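You operate a simulated robot arm through the tools that you are given. There is no shell and no other tool. Be economical: measure what you need, move in short steps, check, and stop when the job is done.

The job below is to be done with a simulated robot arm. You get a single attempt, and the scene is never put back.

TASK
Put the electrode that says "core" from the green mat on top of the holder there and the electrode that says "27" on the granite plate.

Only the result counts: the job must be done as asked and must still hold three seconds after the hand-in. Knocking over, shifting, dropping, spilling or breaking anything else fails it.

THE ROBOT
A 7-joint arm with a two-finger parallel gripper, fixed in place. Base frame: the origin is at the foot of the arm, x ahead of it, y to its left, z up; the work surface is at about z = 0.86. Units: m, rad, N and s.
With the tool pointing down near the work surface it reaches from about 0.3 to 0.7 m from the base axis. Its first joint turns from -1.152 to 1.152 rad. Payload 1.57 kg.
Tool frame: the origin (TCP) lies between the finger pads and is the grasp point; the fingertips stand 0.03 m ahead of it; z points along the fingers, y is the line along which they close. The gripper opens to 0.11 m. The fingers are 0.024 m wide and 0.012 m thick; the gripper's body (0.048 by 0.112 m) begins 0.078 m behind the TCP.
Orientation is that of the tool frame in the base frame, as [roll, pitch, yaw] about the fixed x, y, z axes, in that order (R = Rz(yaw) Ry(pitch) Rx(roll)). With the fingers straight down and closing along the base's y, the tool's x points along the base's -x, its y along +y and its z along -z.

THE INTERFACE
- The arm moves only by the tool arm_command. Its argument "steps" is a list of rows, each a list of 7 numbers: the finger opening in m, from 0 to 0.11, then the shift along the base's x, y, z in units of 30 mm (1.0 is 30 mm), then the turn, a rotation vector about the base's x, y, z in units of 6 degrees (1.0 is 6 degrees). In form: [[gripper, x, y, z, rx, ry, rz], ...]. A call has 1 to 20 rows; each row shifts and turns the commanded pose from where the row before left it. A call with a number of a shift or a turn outside -1 to 1 is refused whole. Each row takes 0.2 s and may step no farther than 0.05 m and 0.15 rad from the row before; otherwise, or with a gripper value out of range, the whole call is refused. A pose out of reach is approached as far as the arm can. The call stops where the force on the tool passes 40 N (or 10 N more than at its start, if that is more) or the arm is blocked; 0.2 s more then pass. Each finger travels about 0.108 m/s and halts on what it meets, pressing with about 32 N; the grip force reading is that of the motor and also rises with nothing between the fingers. The clock runs only during rows and for 0.2 s after the last one: add rows that do not move to give the fingers time. The reply holds the time, the measured pose of the TCP, the force on the tool along the base axes, the opening and the grip force, in the units named above and with some noise.
- Cameras (640 x 400 px; columns grow to the right, rows downward): "scene" is fixed at [0.1675, -0.4087, 1.3826]; the picture's right is [0.68, -0.74, 0.00], its down [-0.56, -0.51, -0.65] and it looks along [0.48, 0.44, -0.76] (base axes); focal length 214 px, centre (320, 200). "wrist" rides on the gripper at [-0.036, 0, -0.08] in the tool frame; the picture's right is [0.00, -1.00, 0.00], its down [0.97, 0.00, -0.24] and it looks along [0.24, 0.00, 0.97] (tool axes); focal length 218 px, centre (320, 200).
- get_image(camera): a new picture of that camera. The clock stands still meanwhile.
- pixel_to_xyz(camera, pixels): there is no depth. For up to 12 entries [column, row, z] of the newest picture of that camera ("zoom" is the newest enlarged one), the place [x, y] in the base frame at which the ray of that pixel passes the height z, good to about 0.002 m. The clock stands still meanwhile.
- inspect(camera, box): a new picture of the part [left, top, right, bottom] of that camera's present view, enlarged. The clock stands still meanwhile.
- sign_off(): hands the job in; it is judged then, once.

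Go step by step. Measure first, check grasps and placings, and put right what went wrong. The budget is 60 turns and 22 pictures, counting those below and the enlarged ones. Unless the task says otherwise, let go and move clear before handing in, and close with one line.

The tools are called after ">>>" as a command line: name --pt "numbers of a row" for each row, then --argument value for the rest, lists and objects as JSON in quotes. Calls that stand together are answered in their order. arm_command: Moves the arm, as the interface text tells. Its arguments: {"type":"object","properties":{"steps":{"type":"array"}},"required":["steps"]} The other tools are called the same way: get_image (camera) takes a picture; pixel_to_xyz (camera, pixels) gives the place at which the rays of pixels pass given heights; inspect (camera, box) takes an enlarged picture of a part of a camera's view; sign_off () hands the job in.

At the start:

```text
clock: 0.0
tcp_pos: [0.3368, -0.042, 1.2209]
tcp_rot: [-3.141, -0.001, 3.142]
contact_force: [0.2, -0.7, 0.4]
opening: 0.1101
gripper_force: 0.0
```

scene: 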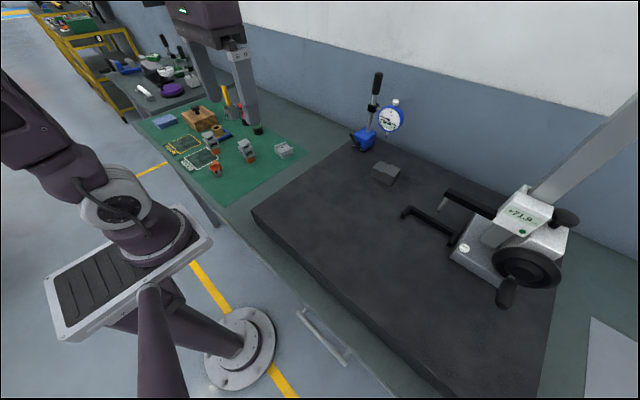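
wrist: 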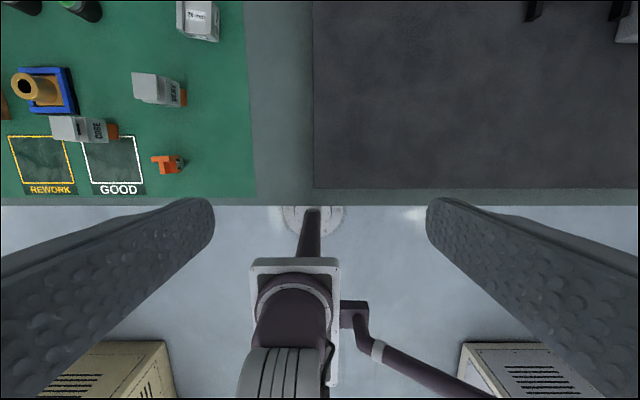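

The mat with the electrodes is at scene px (150-300, 90-200), and in the wrist view at the upper left. I'll enlarge both to read the labels and find the holder.

>>> inspect --camera "scene" --box '[140, 80, 310, 190]'

>>> inspect --camera "wrist" --box '[0, 0, 260, 200]'

```text
3.64 times, centred on (225, 135) of scene
```

zoom: 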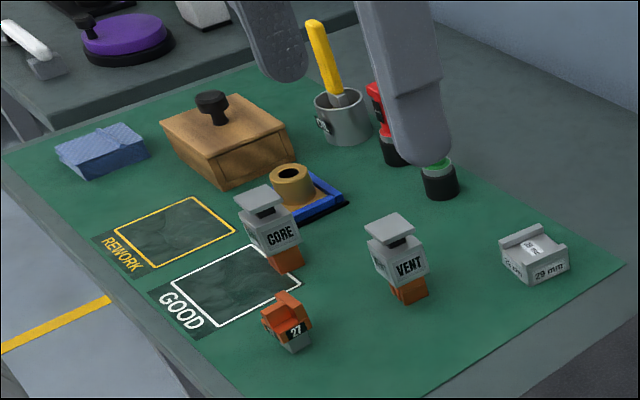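

```text
2.00 times, centred on (130, 100) of wrist
```

zoom: 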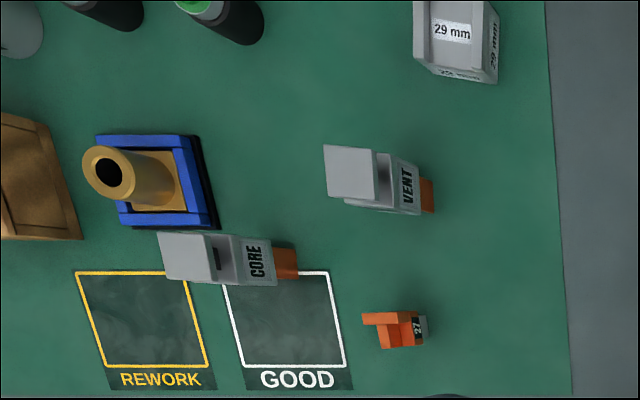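

The zooms show CORE and VENT (grey with copper feet), a small "27" electrode, a brass tube in a blue tray and a grey channel block marked 29 mm. I'll measure their positions, using the latest zoom, which is the wrist view.

>>> pixel_to_xyz --camera "zoom" --pixels '[[285, 262, 0.865], [428, 195, 0.865], [420, 330, 0.865], [455, 75, 0.865], [160, 190, 0.865], [185, 255, 0.93], [350, 172, 0.93], [285, 320, 0.865], [555, 200, 0.865], [455, 30, 0.89]]'

>>> pixel_to_xyz --camera "scene" --pixels '[[250, 215, 0.9], [400, 393, 0.9], [373, 171, 0.9], [460, 240, 0.9], [555, 300, 0.9], [350, 150, 0.9]]'

```text
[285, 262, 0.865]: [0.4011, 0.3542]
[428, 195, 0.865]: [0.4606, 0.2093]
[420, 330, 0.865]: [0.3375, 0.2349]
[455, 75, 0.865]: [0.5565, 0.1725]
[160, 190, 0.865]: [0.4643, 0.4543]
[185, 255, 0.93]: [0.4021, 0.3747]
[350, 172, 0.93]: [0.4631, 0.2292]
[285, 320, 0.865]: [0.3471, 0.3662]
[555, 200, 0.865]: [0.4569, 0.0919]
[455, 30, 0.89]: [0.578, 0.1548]
```

```text
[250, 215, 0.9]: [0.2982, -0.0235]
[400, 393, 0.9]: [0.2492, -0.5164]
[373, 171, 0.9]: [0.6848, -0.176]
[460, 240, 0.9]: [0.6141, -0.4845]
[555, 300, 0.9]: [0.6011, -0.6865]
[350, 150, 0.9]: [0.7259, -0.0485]
```

CORE is at about (0.40, 0.36), VENT (0.46, 0.21), 27 (0.34, 0.235), the 29 mm block (0.57, 0.165) and the brass tube (0.46, 0.45). I'll move above the mat for a closer view.

>>> arm_command --pt "0.11 0.34 0.97 -0.2 0 0 0" --pt "0.11 0.34 0.97 -0.2 0 0 0" --pt "0.11 0.34 0.97 -0.2 0 0 0" --pt "0.11 0.34 0.97 -0.2 0 0 0" --pt "0.11 0.34 0.97 -0.2 0 0 0" --pt "0.11 0.34 0.97 -0.2 0 0 0" --pt "0.11 0.34 0.97 -0.2 0 0 0" --pt "0.11 0.34 0.97 -0.2 0 0 0" --pt "0.11 0.34 0.97 -0.2 0 0 0" --pt "0.11 0.34 0.97 -0.2 0 0 0" --pt "0.11 0.34 0.97 -0.2 0 0 0" --pt "0.11 0 0 0 0 0 0"

>>> get_image --camera "wrist"

>>> inspect --camera "scene" --box '[190, 100, 310, 190]'

```text
clock: 2.6
tcp_pos: [0.4508, 0.279, 1.1529]
tcp_rot: [3.141, -0.003, -3.141]
contact_force: [-0.3, 0.6, -0.5]
opening: 0.11
gripper_force: 0.1
```

```text
17 pictures are left
```

wrist: 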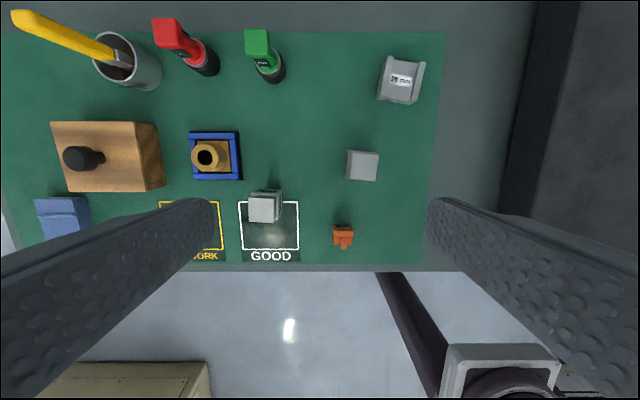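

```text
4.44 times, centred on (250, 145) of scene
```

zoom: 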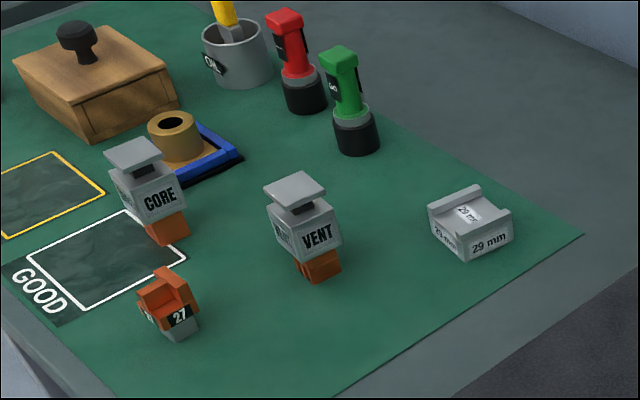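

The 29 mm block (wrist px 400,80) looks like a saddle with rails, and the brass tube sits in a blue tray (px 213,157). I'll enlarge the wrist view to settle which one is the holder and to get dimensions.

>>> inspect --camera "wrist" --box '[160, 30, 440, 260]'

>>> inspect --camera "scene" --box '[240, 120, 310, 170]'

```text
1.74 times, centred on (300, 145) of wrist
```

zoom: 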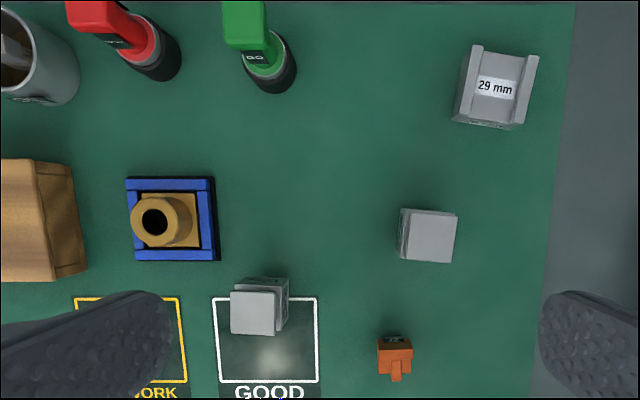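

```text
8.00 times, centred on (275, 145) of scene
```

zoom: 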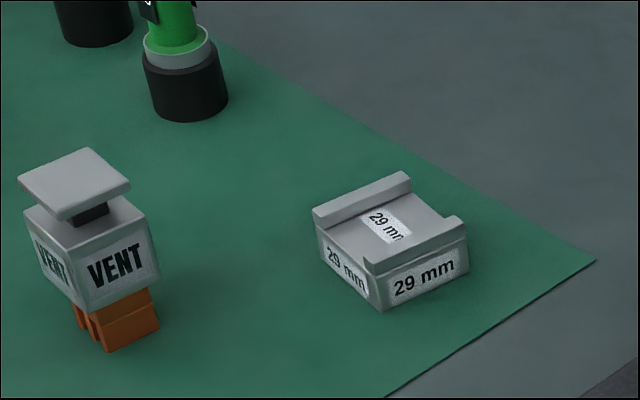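

Both cameras together put the top of CORE at about z=0.943 over (0.400, 0.360). The holder must be the 29 mm slotted block, since the brass bushing in the tray is just a part. I'll move above CORE to check its yaw and body heights.

>>> arm_command --pt "0.11 -0.43 0.68 -0.8 0 0 0" --pt "0.11 -0.43 0.68 -0.8 0 0 0" --pt "0.11 -0.43 0.68 -0.8 0 0 0" --pt "0.11 -0.43 0.66 -0.7 0 0 0" --pt "0.11 0 0 0 0 0 0"

>>> get_image --camera "wrist"

```text
clock: 3.8
tcp_pos: [0.3979, 0.3585, 1.0604]
tcp_rot: [3.141, -0.001, 3.14]
contact_force: [0.2, -0.3, -0.2]
opening: 0.1098
gripper_force: 0.2
```

```text
13 pictures are left
```

wrist: 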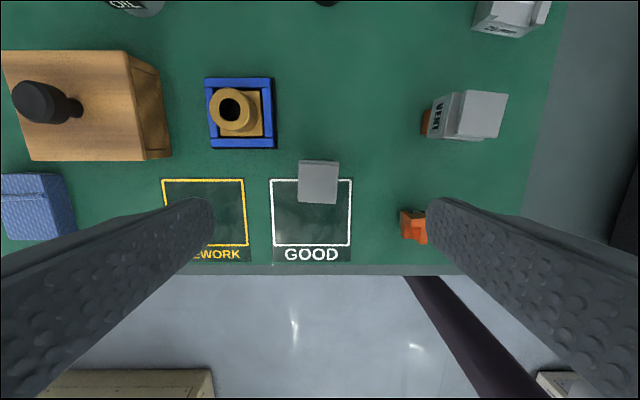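

CORE's plate is seen from above at px (298-339, 160-204), slightly rotated. I'll convert its corners.

>>> inspect --camera "wrist" --box '[270, 140, 370, 220]'

>>> pixel_to_xyz --camera "wrist" --pixels '[[300, 160, 0.943], [339, 162, 0.943], [336, 204, 0.943], [298, 202, 0.943], [443, 92, 0.943], [507, 93, 0.943], [499, 138, 0.943], [455, 138, 0.943], [401, 212, 0.872], [427, 240, 0.872]]'

```text
5.00 times, centred on (320, 180) of wrist
```

zoom: 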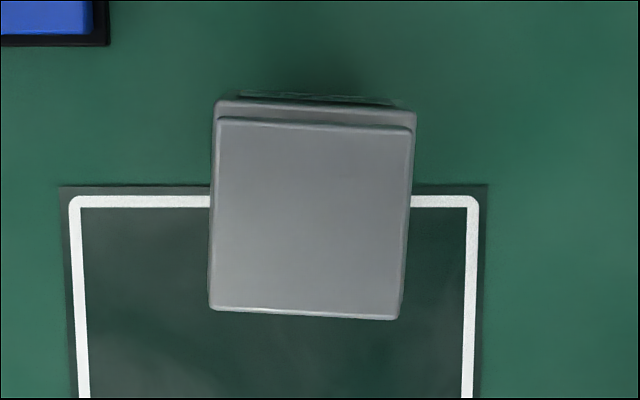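

```text
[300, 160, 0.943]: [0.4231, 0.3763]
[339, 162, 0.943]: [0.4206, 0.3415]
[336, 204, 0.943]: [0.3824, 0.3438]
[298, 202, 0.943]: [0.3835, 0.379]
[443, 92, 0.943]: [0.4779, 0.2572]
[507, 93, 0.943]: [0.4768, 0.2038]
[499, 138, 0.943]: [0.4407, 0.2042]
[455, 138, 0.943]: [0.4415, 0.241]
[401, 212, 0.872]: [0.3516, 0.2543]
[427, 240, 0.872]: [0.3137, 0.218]
```

The plate centre is (0.402, 0.360), it measures about 36 mm and its yaw is about -3°. I'll align and descend to z≈0.908, with the fingertips at 0.878.

>>> arm_command --pt "0.11 0.15 0.06 0 0 0 -0.5" --pt "0.11 0 0 -0.9 0 0 0" --pt "0.11 0 0 -0.9 0 0 0" --pt "0.11 0 0 -0.9 0 0 0" --pt "0.11 0 0 -0.9 0 0 0" --pt "0.11 0 0 -0.8 0 0 0" --pt "0.11 0 0 -0.67 0 0 0" --pt "0.11 0 0 0 0 0 0"

>>> inspect --camera "scene" --box '[170, 100, 260, 180]'

```text
clock: 5.6
tcp_pos: [0.401, 0.3586, 0.9091]
tcp_rot: [-3.141, 0.001, 3.088]
contact_force: [-0.3, 1.1, -0.2]
opening: 0.11
gripper_force: 0.1
```

```text
5.00 times, centred on (215, 140) of scene
```

zoom: 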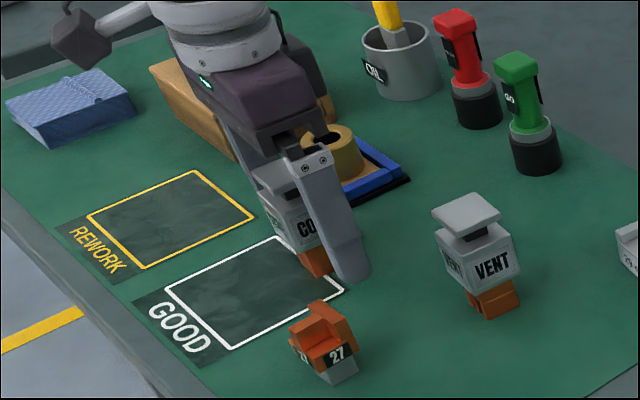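

The fingers straddle CORE at the right height. I'll close, then lift a little.

>>> arm_command --pt "0.06 0 0 0 0 0 0" --pt "0.045 0 0 0 0 0 0" --pt "0.02 0 0 0 0 0 0" --pt "0.02 0 0 0 0 0 0" --pt "0.02 0 0 0 0 0 0" --pt "0.02 0 0 0 0 0 0"

>>> arm_command --pt "0.02 0 0 0.3 0 0 0" --pt "0.02 0 0 0.7 0 0 0" --pt "0.02 0 0 1 0 0 0" --pt "0.02 0 0 1 0 0 0" --pt "0.02 0 0 1 0 0 0" --pt "0.02 0 0 1 0 0 0" --pt "0.02 0 0 0 0 0 0"

```text
clock: 7.0
tcp_pos: [0.4017, 0.3605, 0.9091]
tcp_rot: [3.141, -0.001, 3.088]
contact_force: [-1.1, 1.3, 0.6]
opening: 0.0399
gripper_force: 31.7
```

```text
clock: 8.6
tcp_pos: [0.4041, 0.3621, 1.0602]
tcp_rot: [3.142, 0.0, 3.088]
contact_force: [-0.7, 0.4, -6.1]
opening: 0.0398
gripper_force: 31.9
```

CORE is gripped at 39.8 mm and weighs about 6 N. I'll carry it high toward the 29 mm holder and look at that from above.

>>> arm_command --pt "0.02 0.4 -0.85 0.24 0 0 -0.19" --pt "0.02 0.4 -0.85 0.24 0 0 -0.19" --pt "0.02 0.4 -0.85 0.24 0 0 -0.19" --pt "0.02 0.4 -0.85 0.24 0 0 -0.19" --pt "0.02 0.4 -0.85 0.24 0 0 -0.19" --pt "0.02 0.4 -0.85 0.24 0 0 -0.19" --pt "0.02 0.4 -0.85 0.24 0 0 -0.19" --pt "0.02 0 0 0 0 0 0"

>>> get_image --camera "wrist"

>>> get_image --camera "scene"

```text
clock: 10.4
tcp_pos: [0.4865, 0.1796, 1.111]
tcp_rot: [-3.141, 0.001, 2.949]
contact_force: [-0.5, -0.7, -6.2]
opening: 0.0397
gripper_force: 31.8
```

```text
10 pictures are left
```

wrist: 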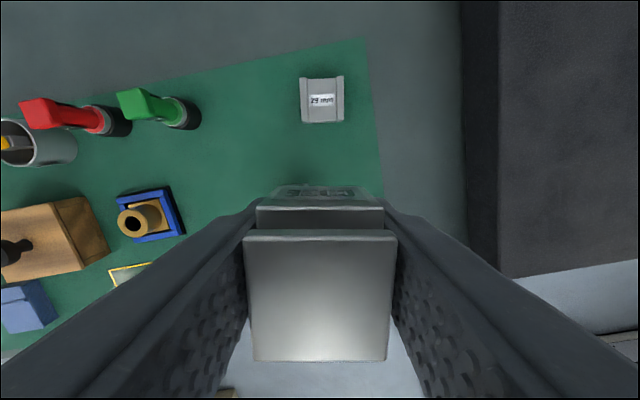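

```text
9 pictures are left
```

scene: 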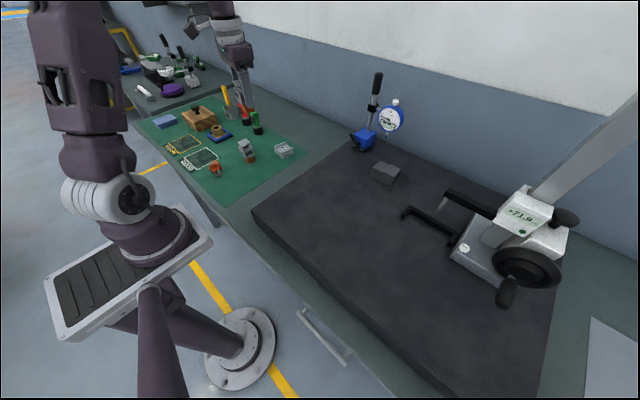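

In the wrist view the holder at px (300-344, 76-122) is nearly square to the gripper. I'll zoom in to get its edges.

>>> inspect --camera "wrist" --box '[280, 60, 370, 135]'

>>> inspect --camera "scene" --box '[266, 135, 300, 163]'

```text
5.33 times, centred on (325, 98) of wrist
```

zoom: 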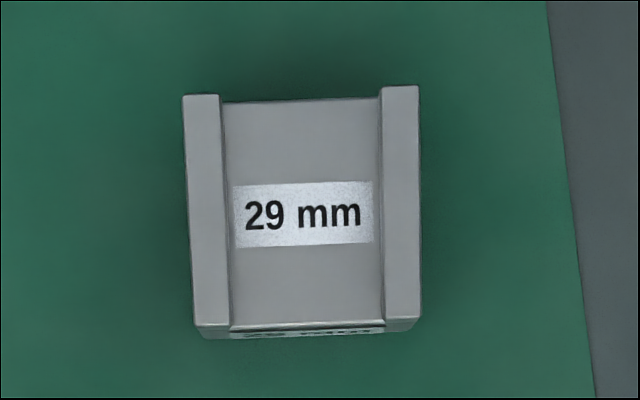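

```text
14.29 times, centred on (283, 149) of scene
```

zoom: 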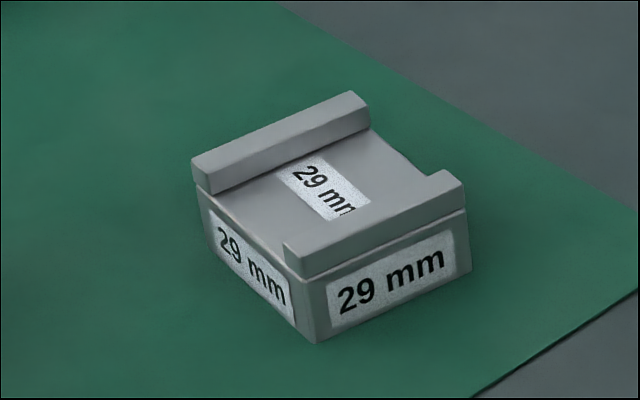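

The slot between the rails is visible in both zooms. I'll get its dimensions and heights.

>>> pixel_to_xyz --camera "wrist" --pixels '[[306.7, 80, 0.885], [335.9, 78.9, 0.885], [308.0, 121.3, 0.885], [337.0, 120.5, 0.885], [299.4, 78.3, 0.895], [343.4, 76.6, 0.895], [302, 121.5, 0.895], [344, 119.8, 0.895]]'

>>> pixel_to_xyz --camera "zoom" --pixels '[[316, 343, 0.862], [470, 268, 0.862], [205, 235, 0.862], [302, 278, 0.885], [302, 278, 0.89], [302, 278, 0.895], [193, 158, 0.895], [287, 247, 0.895], [350, 92, 0.895], [445, 172, 0.895]]'

```text
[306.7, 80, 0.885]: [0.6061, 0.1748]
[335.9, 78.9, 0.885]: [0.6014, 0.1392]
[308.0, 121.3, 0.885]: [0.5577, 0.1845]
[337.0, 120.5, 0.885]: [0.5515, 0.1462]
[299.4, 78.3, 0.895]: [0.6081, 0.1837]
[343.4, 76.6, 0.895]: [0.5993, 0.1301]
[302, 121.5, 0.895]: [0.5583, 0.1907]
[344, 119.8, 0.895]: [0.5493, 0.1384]
```

```text
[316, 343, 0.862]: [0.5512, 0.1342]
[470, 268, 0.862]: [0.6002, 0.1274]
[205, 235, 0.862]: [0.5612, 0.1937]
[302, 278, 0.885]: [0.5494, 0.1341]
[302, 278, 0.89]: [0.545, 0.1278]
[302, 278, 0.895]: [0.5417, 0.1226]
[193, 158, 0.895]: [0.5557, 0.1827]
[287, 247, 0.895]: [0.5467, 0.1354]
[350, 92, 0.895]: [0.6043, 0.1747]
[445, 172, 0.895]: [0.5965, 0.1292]
```

The slot is about 38 mm wide, with its centre at about (0.579, 0.161), yaw about -9° and its floor at about z 0.886. I'll move CORE above it.

>>> arm_command --pt "0.02 0.77 -0.155 -0.6 0 0 0.08" --pt "0.02 0.77 -0.155 -0.6 0 0 0.08" --pt "0.02 0.77 -0.155 -0.6 0 0 0.08" --pt "0.02 0.77 -0.155 -0.6 0 0 0.08" --pt "0.02 0 0 -0.6 0 0 0" --pt "0.02 0 0 -0.6 0 0 0" --pt "0.02 0 0 0 0 0 0"

>>> inspect --camera "scene" --box '[250, 110, 320, 165]'

```text
clock: 12.0
tcp_pos: [0.5805, 0.162, 1.0012]
tcp_rot: [3.141, 0.0, 2.983]
contact_force: [-0.1, -0.1, -7.2]
opening: 0.0398
gripper_force: 32.6
```

```text
7.27 times, centred on (285, 138) of scene
```

zoom: 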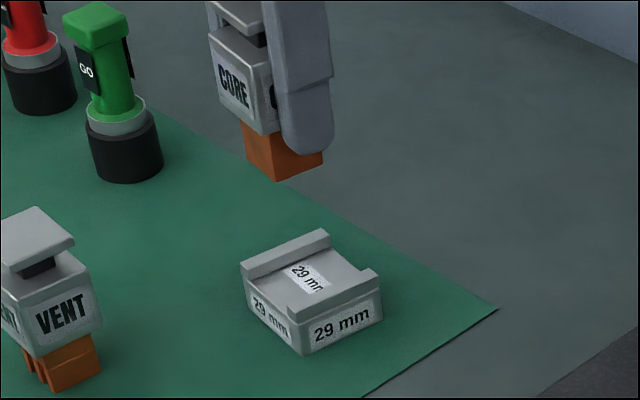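

CORE's foot is visible, with bottom corners at zoom px (276,181), (247,160) and (322,163). I'll check its width and position against the slot.

>>> pixel_to_xyz --camera "zoom" --pixels '[[276, 181, 0.953], [247, 161, 0.953], [322, 163, 0.953], [282, 135, 0.972], [290, 310, 0.895], [306, 355, 0.862]]'

```text
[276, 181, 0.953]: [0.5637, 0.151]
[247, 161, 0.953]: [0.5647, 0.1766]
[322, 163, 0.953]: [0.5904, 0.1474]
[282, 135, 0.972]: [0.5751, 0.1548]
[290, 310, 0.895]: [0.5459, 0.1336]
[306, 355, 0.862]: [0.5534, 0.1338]
```

The foot is about 26 mm square with its centre at (0.578, 0.162), right over the slot. I'll lower it, then creep down.

>>> arm_command --pt "0.02 -0.02 -0.03 -0.6 0 0 0" --pt "0.02 0 0 -0.6 0 0 0" --pt "0.02 0 0 -0.5 0 0 0" --pt "0.02 0 0 -0.1 0 0 0" --pt "0.02 0 0 -0.05 0 0 0" --pt "0.02 0 0 -0.05 0 0 0" --pt "0.02 0 0 0 0 0 0"

```text
clock: 13.6
tcp_pos: [0.5784, 0.1633, 0.9455]
tcp_rot: [3.141, -0.001, 2.983]
contact_force: [0.8, -0.3, -5.4]
opening: 0.0398
gripper_force: 32.0
```

There is no contact yet. I'll continue creeping down.

>>> arm_command --pt "0.02 0 0 -0.05 0 0 0" --pt "0.02 0 0 -0.05 0 0 0" --pt "0.02 0 0 -0.04 0 0 0" --pt "0.02 0 0 -0.04 0 0 0" --pt "0.02 0 0 0 0 0 0"

```text
clock: 14.8
tcp_pos: [0.5778, 0.1616, 0.9387]
tcp_rot: [-3.141, 0.0, 2.982]
contact_force: [-0.6, -0.6, -6.1]
opening: 0.04
gripper_force: 32.3
```

>>> arm_command --pt "0.02 0 0 -0.04 0 0 0" --pt "0.02 0 0 -0.03 0 0 0" --pt "0.02 0 0 0 0 0 0"

>>> inspect --camera "scene" --box '[260, 125, 305, 165]'

```text
clock: 15.6
tcp_pos: [0.5766, 0.1635, 0.9388]
tcp_rot: [-3.14, 0.001, 2.982]
contact_force: [0.9, -0.4, -6.0]
opening: 0.0399
gripper_force: 32.0
```

```text
10.00 times, centred on (282, 145) of scene
```

zoom: 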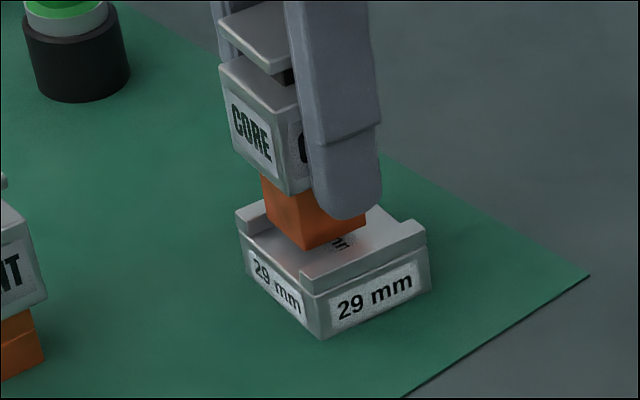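

The foot is over the floor, a few mm up, with no force change. I'll keep lowering.

>>> arm_command --pt "0.02 0 0 -0.04 0 0 0" --pt "0.02 0 0 -0.03 0 0 0" --pt "0.02 0 0 0 0 0 0"

>>> arm_command --pt "0.02 0 0 -0.03 0 0 0" --pt "0.02 0 0 -0.02 0 0 0" --pt "0.02 0 0 0 0 0 0"

```text
clock: 16.4
tcp_pos: [0.577, 0.1623, 0.9351]
tcp_rot: [-3.141, 0.002, 2.982]
contact_force: [0.4, -0.5, -5.4]
opening: 0.04
gripper_force: 31.8
```

```text
clock: 17.2
tcp_pos: [0.5783, 0.1633, 0.9343]
tcp_rot: [-3.141, 0.0, 2.982]
contact_force: [-0.3, -0.8, -5.9]
opening: 0.04
gripper_force: 32.4
```

>>> arm_command --pt "0.02 0 0 -0.03 0 0 0" --pt "0.02 0 0 -0.03 0 0 0" --pt "0.02 0 0 0 0 0 0"

>>> arm_command --pt "0.02 0 0 -0.03 0 0 0" --pt "0.02 0 0 -0.03 0 0 0" --pt "0.02 0 0 0 0 0 0"

```text
clock: 18.0
tcp_pos: [0.5781, 0.162, 0.9326]
tcp_rot: [-3.141, 0.0, 2.982]
contact_force: [-1.0, 0.0, -6.8]
opening: 0.0398
gripper_force: 32.1
```

```text
clock: 18.8
tcp_pos: [0.5779, 0.1628, 0.9304]
tcp_rot: [-3.141, -0.001, 2.983]
contact_force: [-3.6, -0.8, 5.1]
opening: 0.0399
gripper_force: 32.4
```

The force swung from -6 to +5 N, so the foot is resting on the holder floor. I'll release and rise straight up.

>>> arm_command --pt "0.045 0 0 0.02 0 0 0" --pt "0.055 0 0 0 0 0 0" --pt "0.07 0 0 0 0 0 0" --pt "0.08 0 0 0 0 0 0" --pt "0.08 0 0 0.3 0 0 0" --pt "0.08 0 0 1 0 0 0" --pt "0.08 0 0 1 0 0 0" --pt "0.08 0 0 1 0 0 0" --pt "0.08 0 0 1 0 0 0" --pt "0.08 0 0 0 0 0 0"

>>> inspect --camera "scene" --box '[190, 110, 310, 190]'

```text
clock: 21.0
tcp_pos: [0.5782, 0.161, 1.0609]
tcp_rot: [3.141, -0.001, 2.983]
contact_force: [0.0, -0.1, 0.2]
opening: 0.0799
gripper_force: 0.1
```

```text
5.00 times, centred on (250, 150) of scene
```

zoom: 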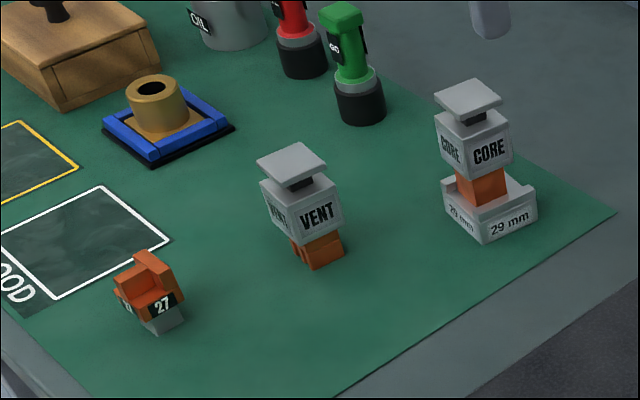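

CORE stands in the holder. Next I'll move over "27" and look straight down.

>>> arm_command --pt "0.08 -0.9 0.27 0 0 0 0.17" --pt "0.08 -0.9 0.27 0 0 0 0.17" --pt "0.08 -0.9 0.27 0 0 0 0.17" --pt "0.08 -0.9 0.27 0 0 0 0.17" --pt "0.08 -0.9 0.27 0 0 0 0.17" --pt "0.08 -0.9 0.27 0 0 0 0.17" --pt "0.08 -0.9 0.27 0 0 0 0.17" --pt "0.08 -0.9 0.27 0 0 0 0.17" --pt "0.08 -0.9 0.27 -0.5 0 0 0.17" --pt "0.08 0 0 -0.5 0 0 0" --pt "0.08 0 0 0 0 0 0"

>>> inspect --camera "wrist" --box '[220, 100, 420, 225]'

```text
clock: 23.4
tcp_pos: [0.3359, 0.2358, 1.0292]
tcp_rot: [-3.141, 0.0, -3.139]
contact_force: [1.0, -0.1, -0.3]
opening: 0.08
gripper_force: 0.1
```

```text
3.20 times, centred on (320, 162) of wrist
```

zoom: 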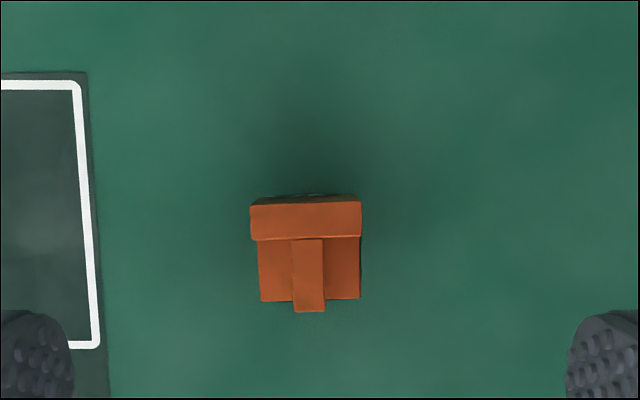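

"27" is seen from above at zoom px (250-361, 200-312). Its centre is about (0.342, 0.239), it is about 33 mm wide, its top is at z≈0.907 and its yaw about +2°. I'll align, descend and close.

>>> arm_command --pt "0.08 0.2 0.12 0 0 0 0.28" --pt "0.08 0 0 -0.9 0 0 0" --pt "0.08 0 0 -0.9 0 0 0" --pt "0.08 0 0 -0.9 0 0 0" --pt "0.08 0 0 -0.8 0 0 0" --pt "0.08 0 0 -0.5 0 0 0" --pt "0.08 0 0 -0.3 0 0 0" --pt "0.08 0 0 0 0 0 0"

>>> arm_command --pt "0.06 0 0 0 0 0 0" --pt "0.045 0 0 0 0 0 0" --pt "0.015 0 0 0 0 0 0" --pt "0.015 0 0 0 0 0 0" --pt "0.015 0 0 0 0 0 0" --pt "0.015 0 0 0 0 0 0"

```text
clock: 25.2
tcp_pos: [0.341, 0.2384, 0.9011]
tcp_rot: [-3.141, 0.0, -3.109]
contact_force: [-0.3, -0.2, -0.1]
opening: 0.08
gripper_force: 0.0
```

```text
clock: 26.6
tcp_pos: [0.3409, 0.2385, 0.9015]
tcp_rot: [-3.141, -0.002, -3.111]
contact_force: [0.0, 1.6, 2.8]
opening: 0.0317
gripper_force: 32.4
```

The grip is good at 31.7 mm. I'll lift it and then carry it toward an empty area of the granite around (0.45, -0.15), scene px (320,208).

>>> arm_command --pt "0.015 0 0 0.3 0 0 0" --pt "0.015 0 0 0.8 0 0 0" --pt "0.015 0 0 1 0 0 0" --pt "0.015 0 0 1 0 0 0" --pt "0.015 0 0 1 0 0 0" --pt "0.015 0 0 1 0 0 0" --pt "0.015 0 0 0.5 0 0 0" --pt "0.015 0 0 0 0 0 0"

>>> arm_command --pt "0.015 0.26 -0.92 0 0 0 0" --pt "0.015 0.26 -0.92 0 0 0 0" --pt "0.015 0.26 -0.92 0 0 0 0" --pt "0.015 0.26 -0.92 0 0 0 0" --pt "0.015 0.26 -0.92 0 0 0 0" --pt "0.015 0.26 -0.92 0 0 0 0" --pt "0.015 0.26 -0.92 0 0 0 0" --pt "0.015 0.26 -0.92 0 0 0 0" --pt "0.015 0.26 -0.92 0 0 0 0" --pt "0.015 0.26 -0.92 0 0 0 0" --pt "0.015 0.26 -0.92 0 0 0 0" --pt "0.015 0.26 -0.92 0 0 0 0" --pt "0.015 0.26 -0.92 0 0 0 0" --pt "0.015 0.26 -0.92 0 0 0 0" --pt "0.015 0 0 0 0 0 0"

>>> get_image --camera "scene"

```text
clock: 28.4
tcp_pos: [0.3409, 0.2407, 1.0703]
tcp_rot: [3.141, -0.001, -3.11]
contact_force: [-0.1, -0.5, -2.8]
opening: 0.0317
gripper_force: 31.6
```

```text
clock: 31.6
tcp_pos: [0.4501, -0.1484, 1.0654]
tcp_rot: [3.141, 0.0, -3.11]
contact_force: [0.5, 0.4, -2.7]
opening: 0.0315
gripper_force: 32.0
```

```text
2 pictures are left
```

scene: 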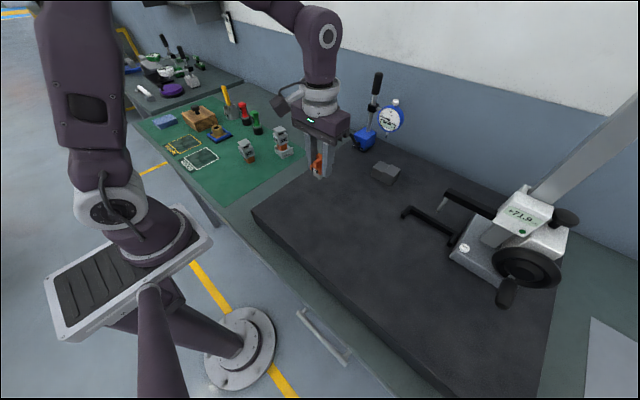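

CORE still stands in the holder (scene px 281,143), and "27" hangs over clear granite. Triangulating the plate's corner gives a top at z≈0.90, so contact should come at TCP ≈0.94. I'll lower to 0.955 and then creep.

>>> arm_command --pt "0.015 0 0 -0.7 0 0 0" --pt "0.015 0 0 -0.7 0 0 0" --pt "0.015 0 0 -0.7 0 0 0" --pt "0.015 0 0 -0.7 0 0 0" --pt "0.015 0 0 -0.5 0 0 0" --pt "0.015 0 0 -0.3 0 0 0" --pt "0.015 0 0 0 0 0 0"

>>> arm_command --pt "0.015 0 0 -0.07 0 0 0" --pt "0.015 0 0 -0.07 0 0 0" --pt "0.015 0 0 -0.07 0 0 0" --pt "0.015 0 0 0 0 0 0"

```text
clock: 33.2
tcp_pos: [0.4526, -0.1478, 0.9616]
tcp_rot: [-3.139, 0.004, -3.11]
contact_force: [4.7, 1.8, 21.4]
opening: 0.0323
gripper_force: 31.5
```

```text
clock: 33.6
tcp_pos: [0.4516, -0.1486, 0.9605]
tcp_rot: [-3.141, 0.002, -3.11]
contact_force: [-3.4, 2.3, 11.7]
opening: 0.0317
gripper_force: 31.6
stopped in row 2: the force on the tool passed its limit (the readings are from after the stop); the commanded pose is now the measured one
```

Contact came early, at TCP 0.9605, so the granite top is about 0.92 and the piece rests on it. I'll ease up slightly and look before releasing.

>>> arm_command --pt "0.015 0 0 0.02 0 0 0" --pt "0.015 0 0 0 0 0 0"

>>> inspect --camera "scene" --box '[270, 150, 370, 225]'

```text
clock: 34.2
tcp_pos: [0.4517, -0.1476, 0.9617]
tcp_rot: [-3.14, 0.003, -3.108]
contact_force: [0.5, 0.0, -2.4]
opening: 0.0316
gripper_force: 32.3
```

```text
5.33 times, centred on (320, 188) of scene
```

zoom: 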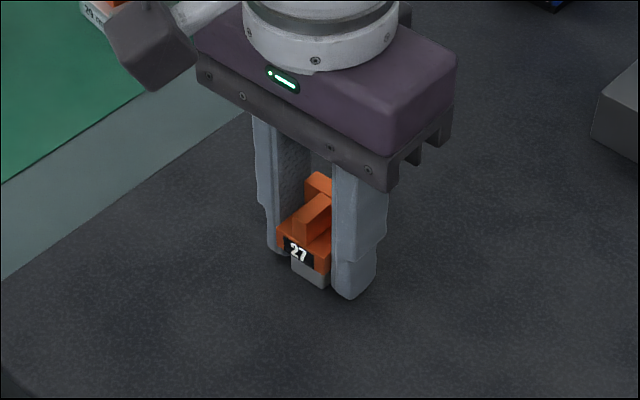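

"27" is upright and just unloaded (-2.4 N, its own weight), less than 1 mm above the granite. I'll set it down, open and rise.

>>> arm_command --pt "0.015 0 0 -0.03 0 0 0" --pt "0.015 0 0 0 0 0 0" --pt "0.036 0 0 0 0 0 0" --pt "0.045 0 0 0 0 0 0" --pt "0.06 0 0 0 0 0 0" --pt "0.08 0 0 0 0 0 0" --pt "0.08 0 0 0 0 0 0" --pt "0.08 0 0 0.4 0 0 0" --pt "0.08 0 0 1 0 0 0" --pt "0.08 0 0 1 0 0 0" --pt "0.08 0 0 1 0 0 0" --pt "0.08 0 0 1 0 0 0" --pt "0.08 0 0 1 0 0 0" --pt "0.08 0 0 0 0 0 0"

>>> inspect --camera "scene" --box '[190, 90, 390, 225]'

```text
clock: 37.2
tcp_pos: [0.4523, -0.1455, 1.1238]
tcp_rot: [-3.139, 0.005, -3.109]
contact_force: [0.1, 0.0, -0.2]
opening: 0.08
gripper_force: 0.0
```

```text
2.96 times, centred on (290, 158) of scene
```

zoom: 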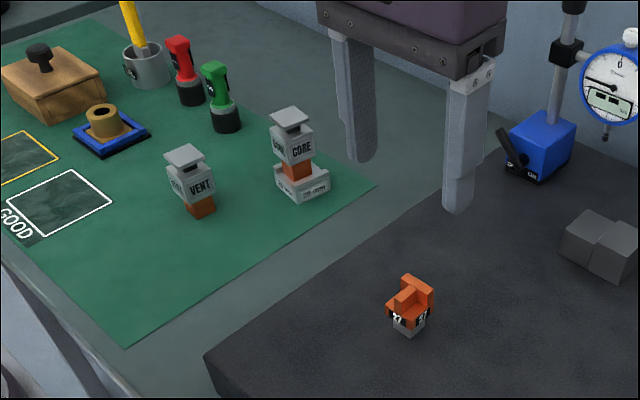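

CORE stands in the holder (zoom px 297,160), "27" stands on the granite (zoom px 410,305), nothing else has moved and the arm is clear. I'm handing in.

>>> sign_off

```text
The job is handed in.
```

The "core" electrode is standing on the slotted 29 mm block on the green mat, which I took to be the holder, and the "27" electrode is upright on the granite plate; I handed the job in with the gripper open and clear.
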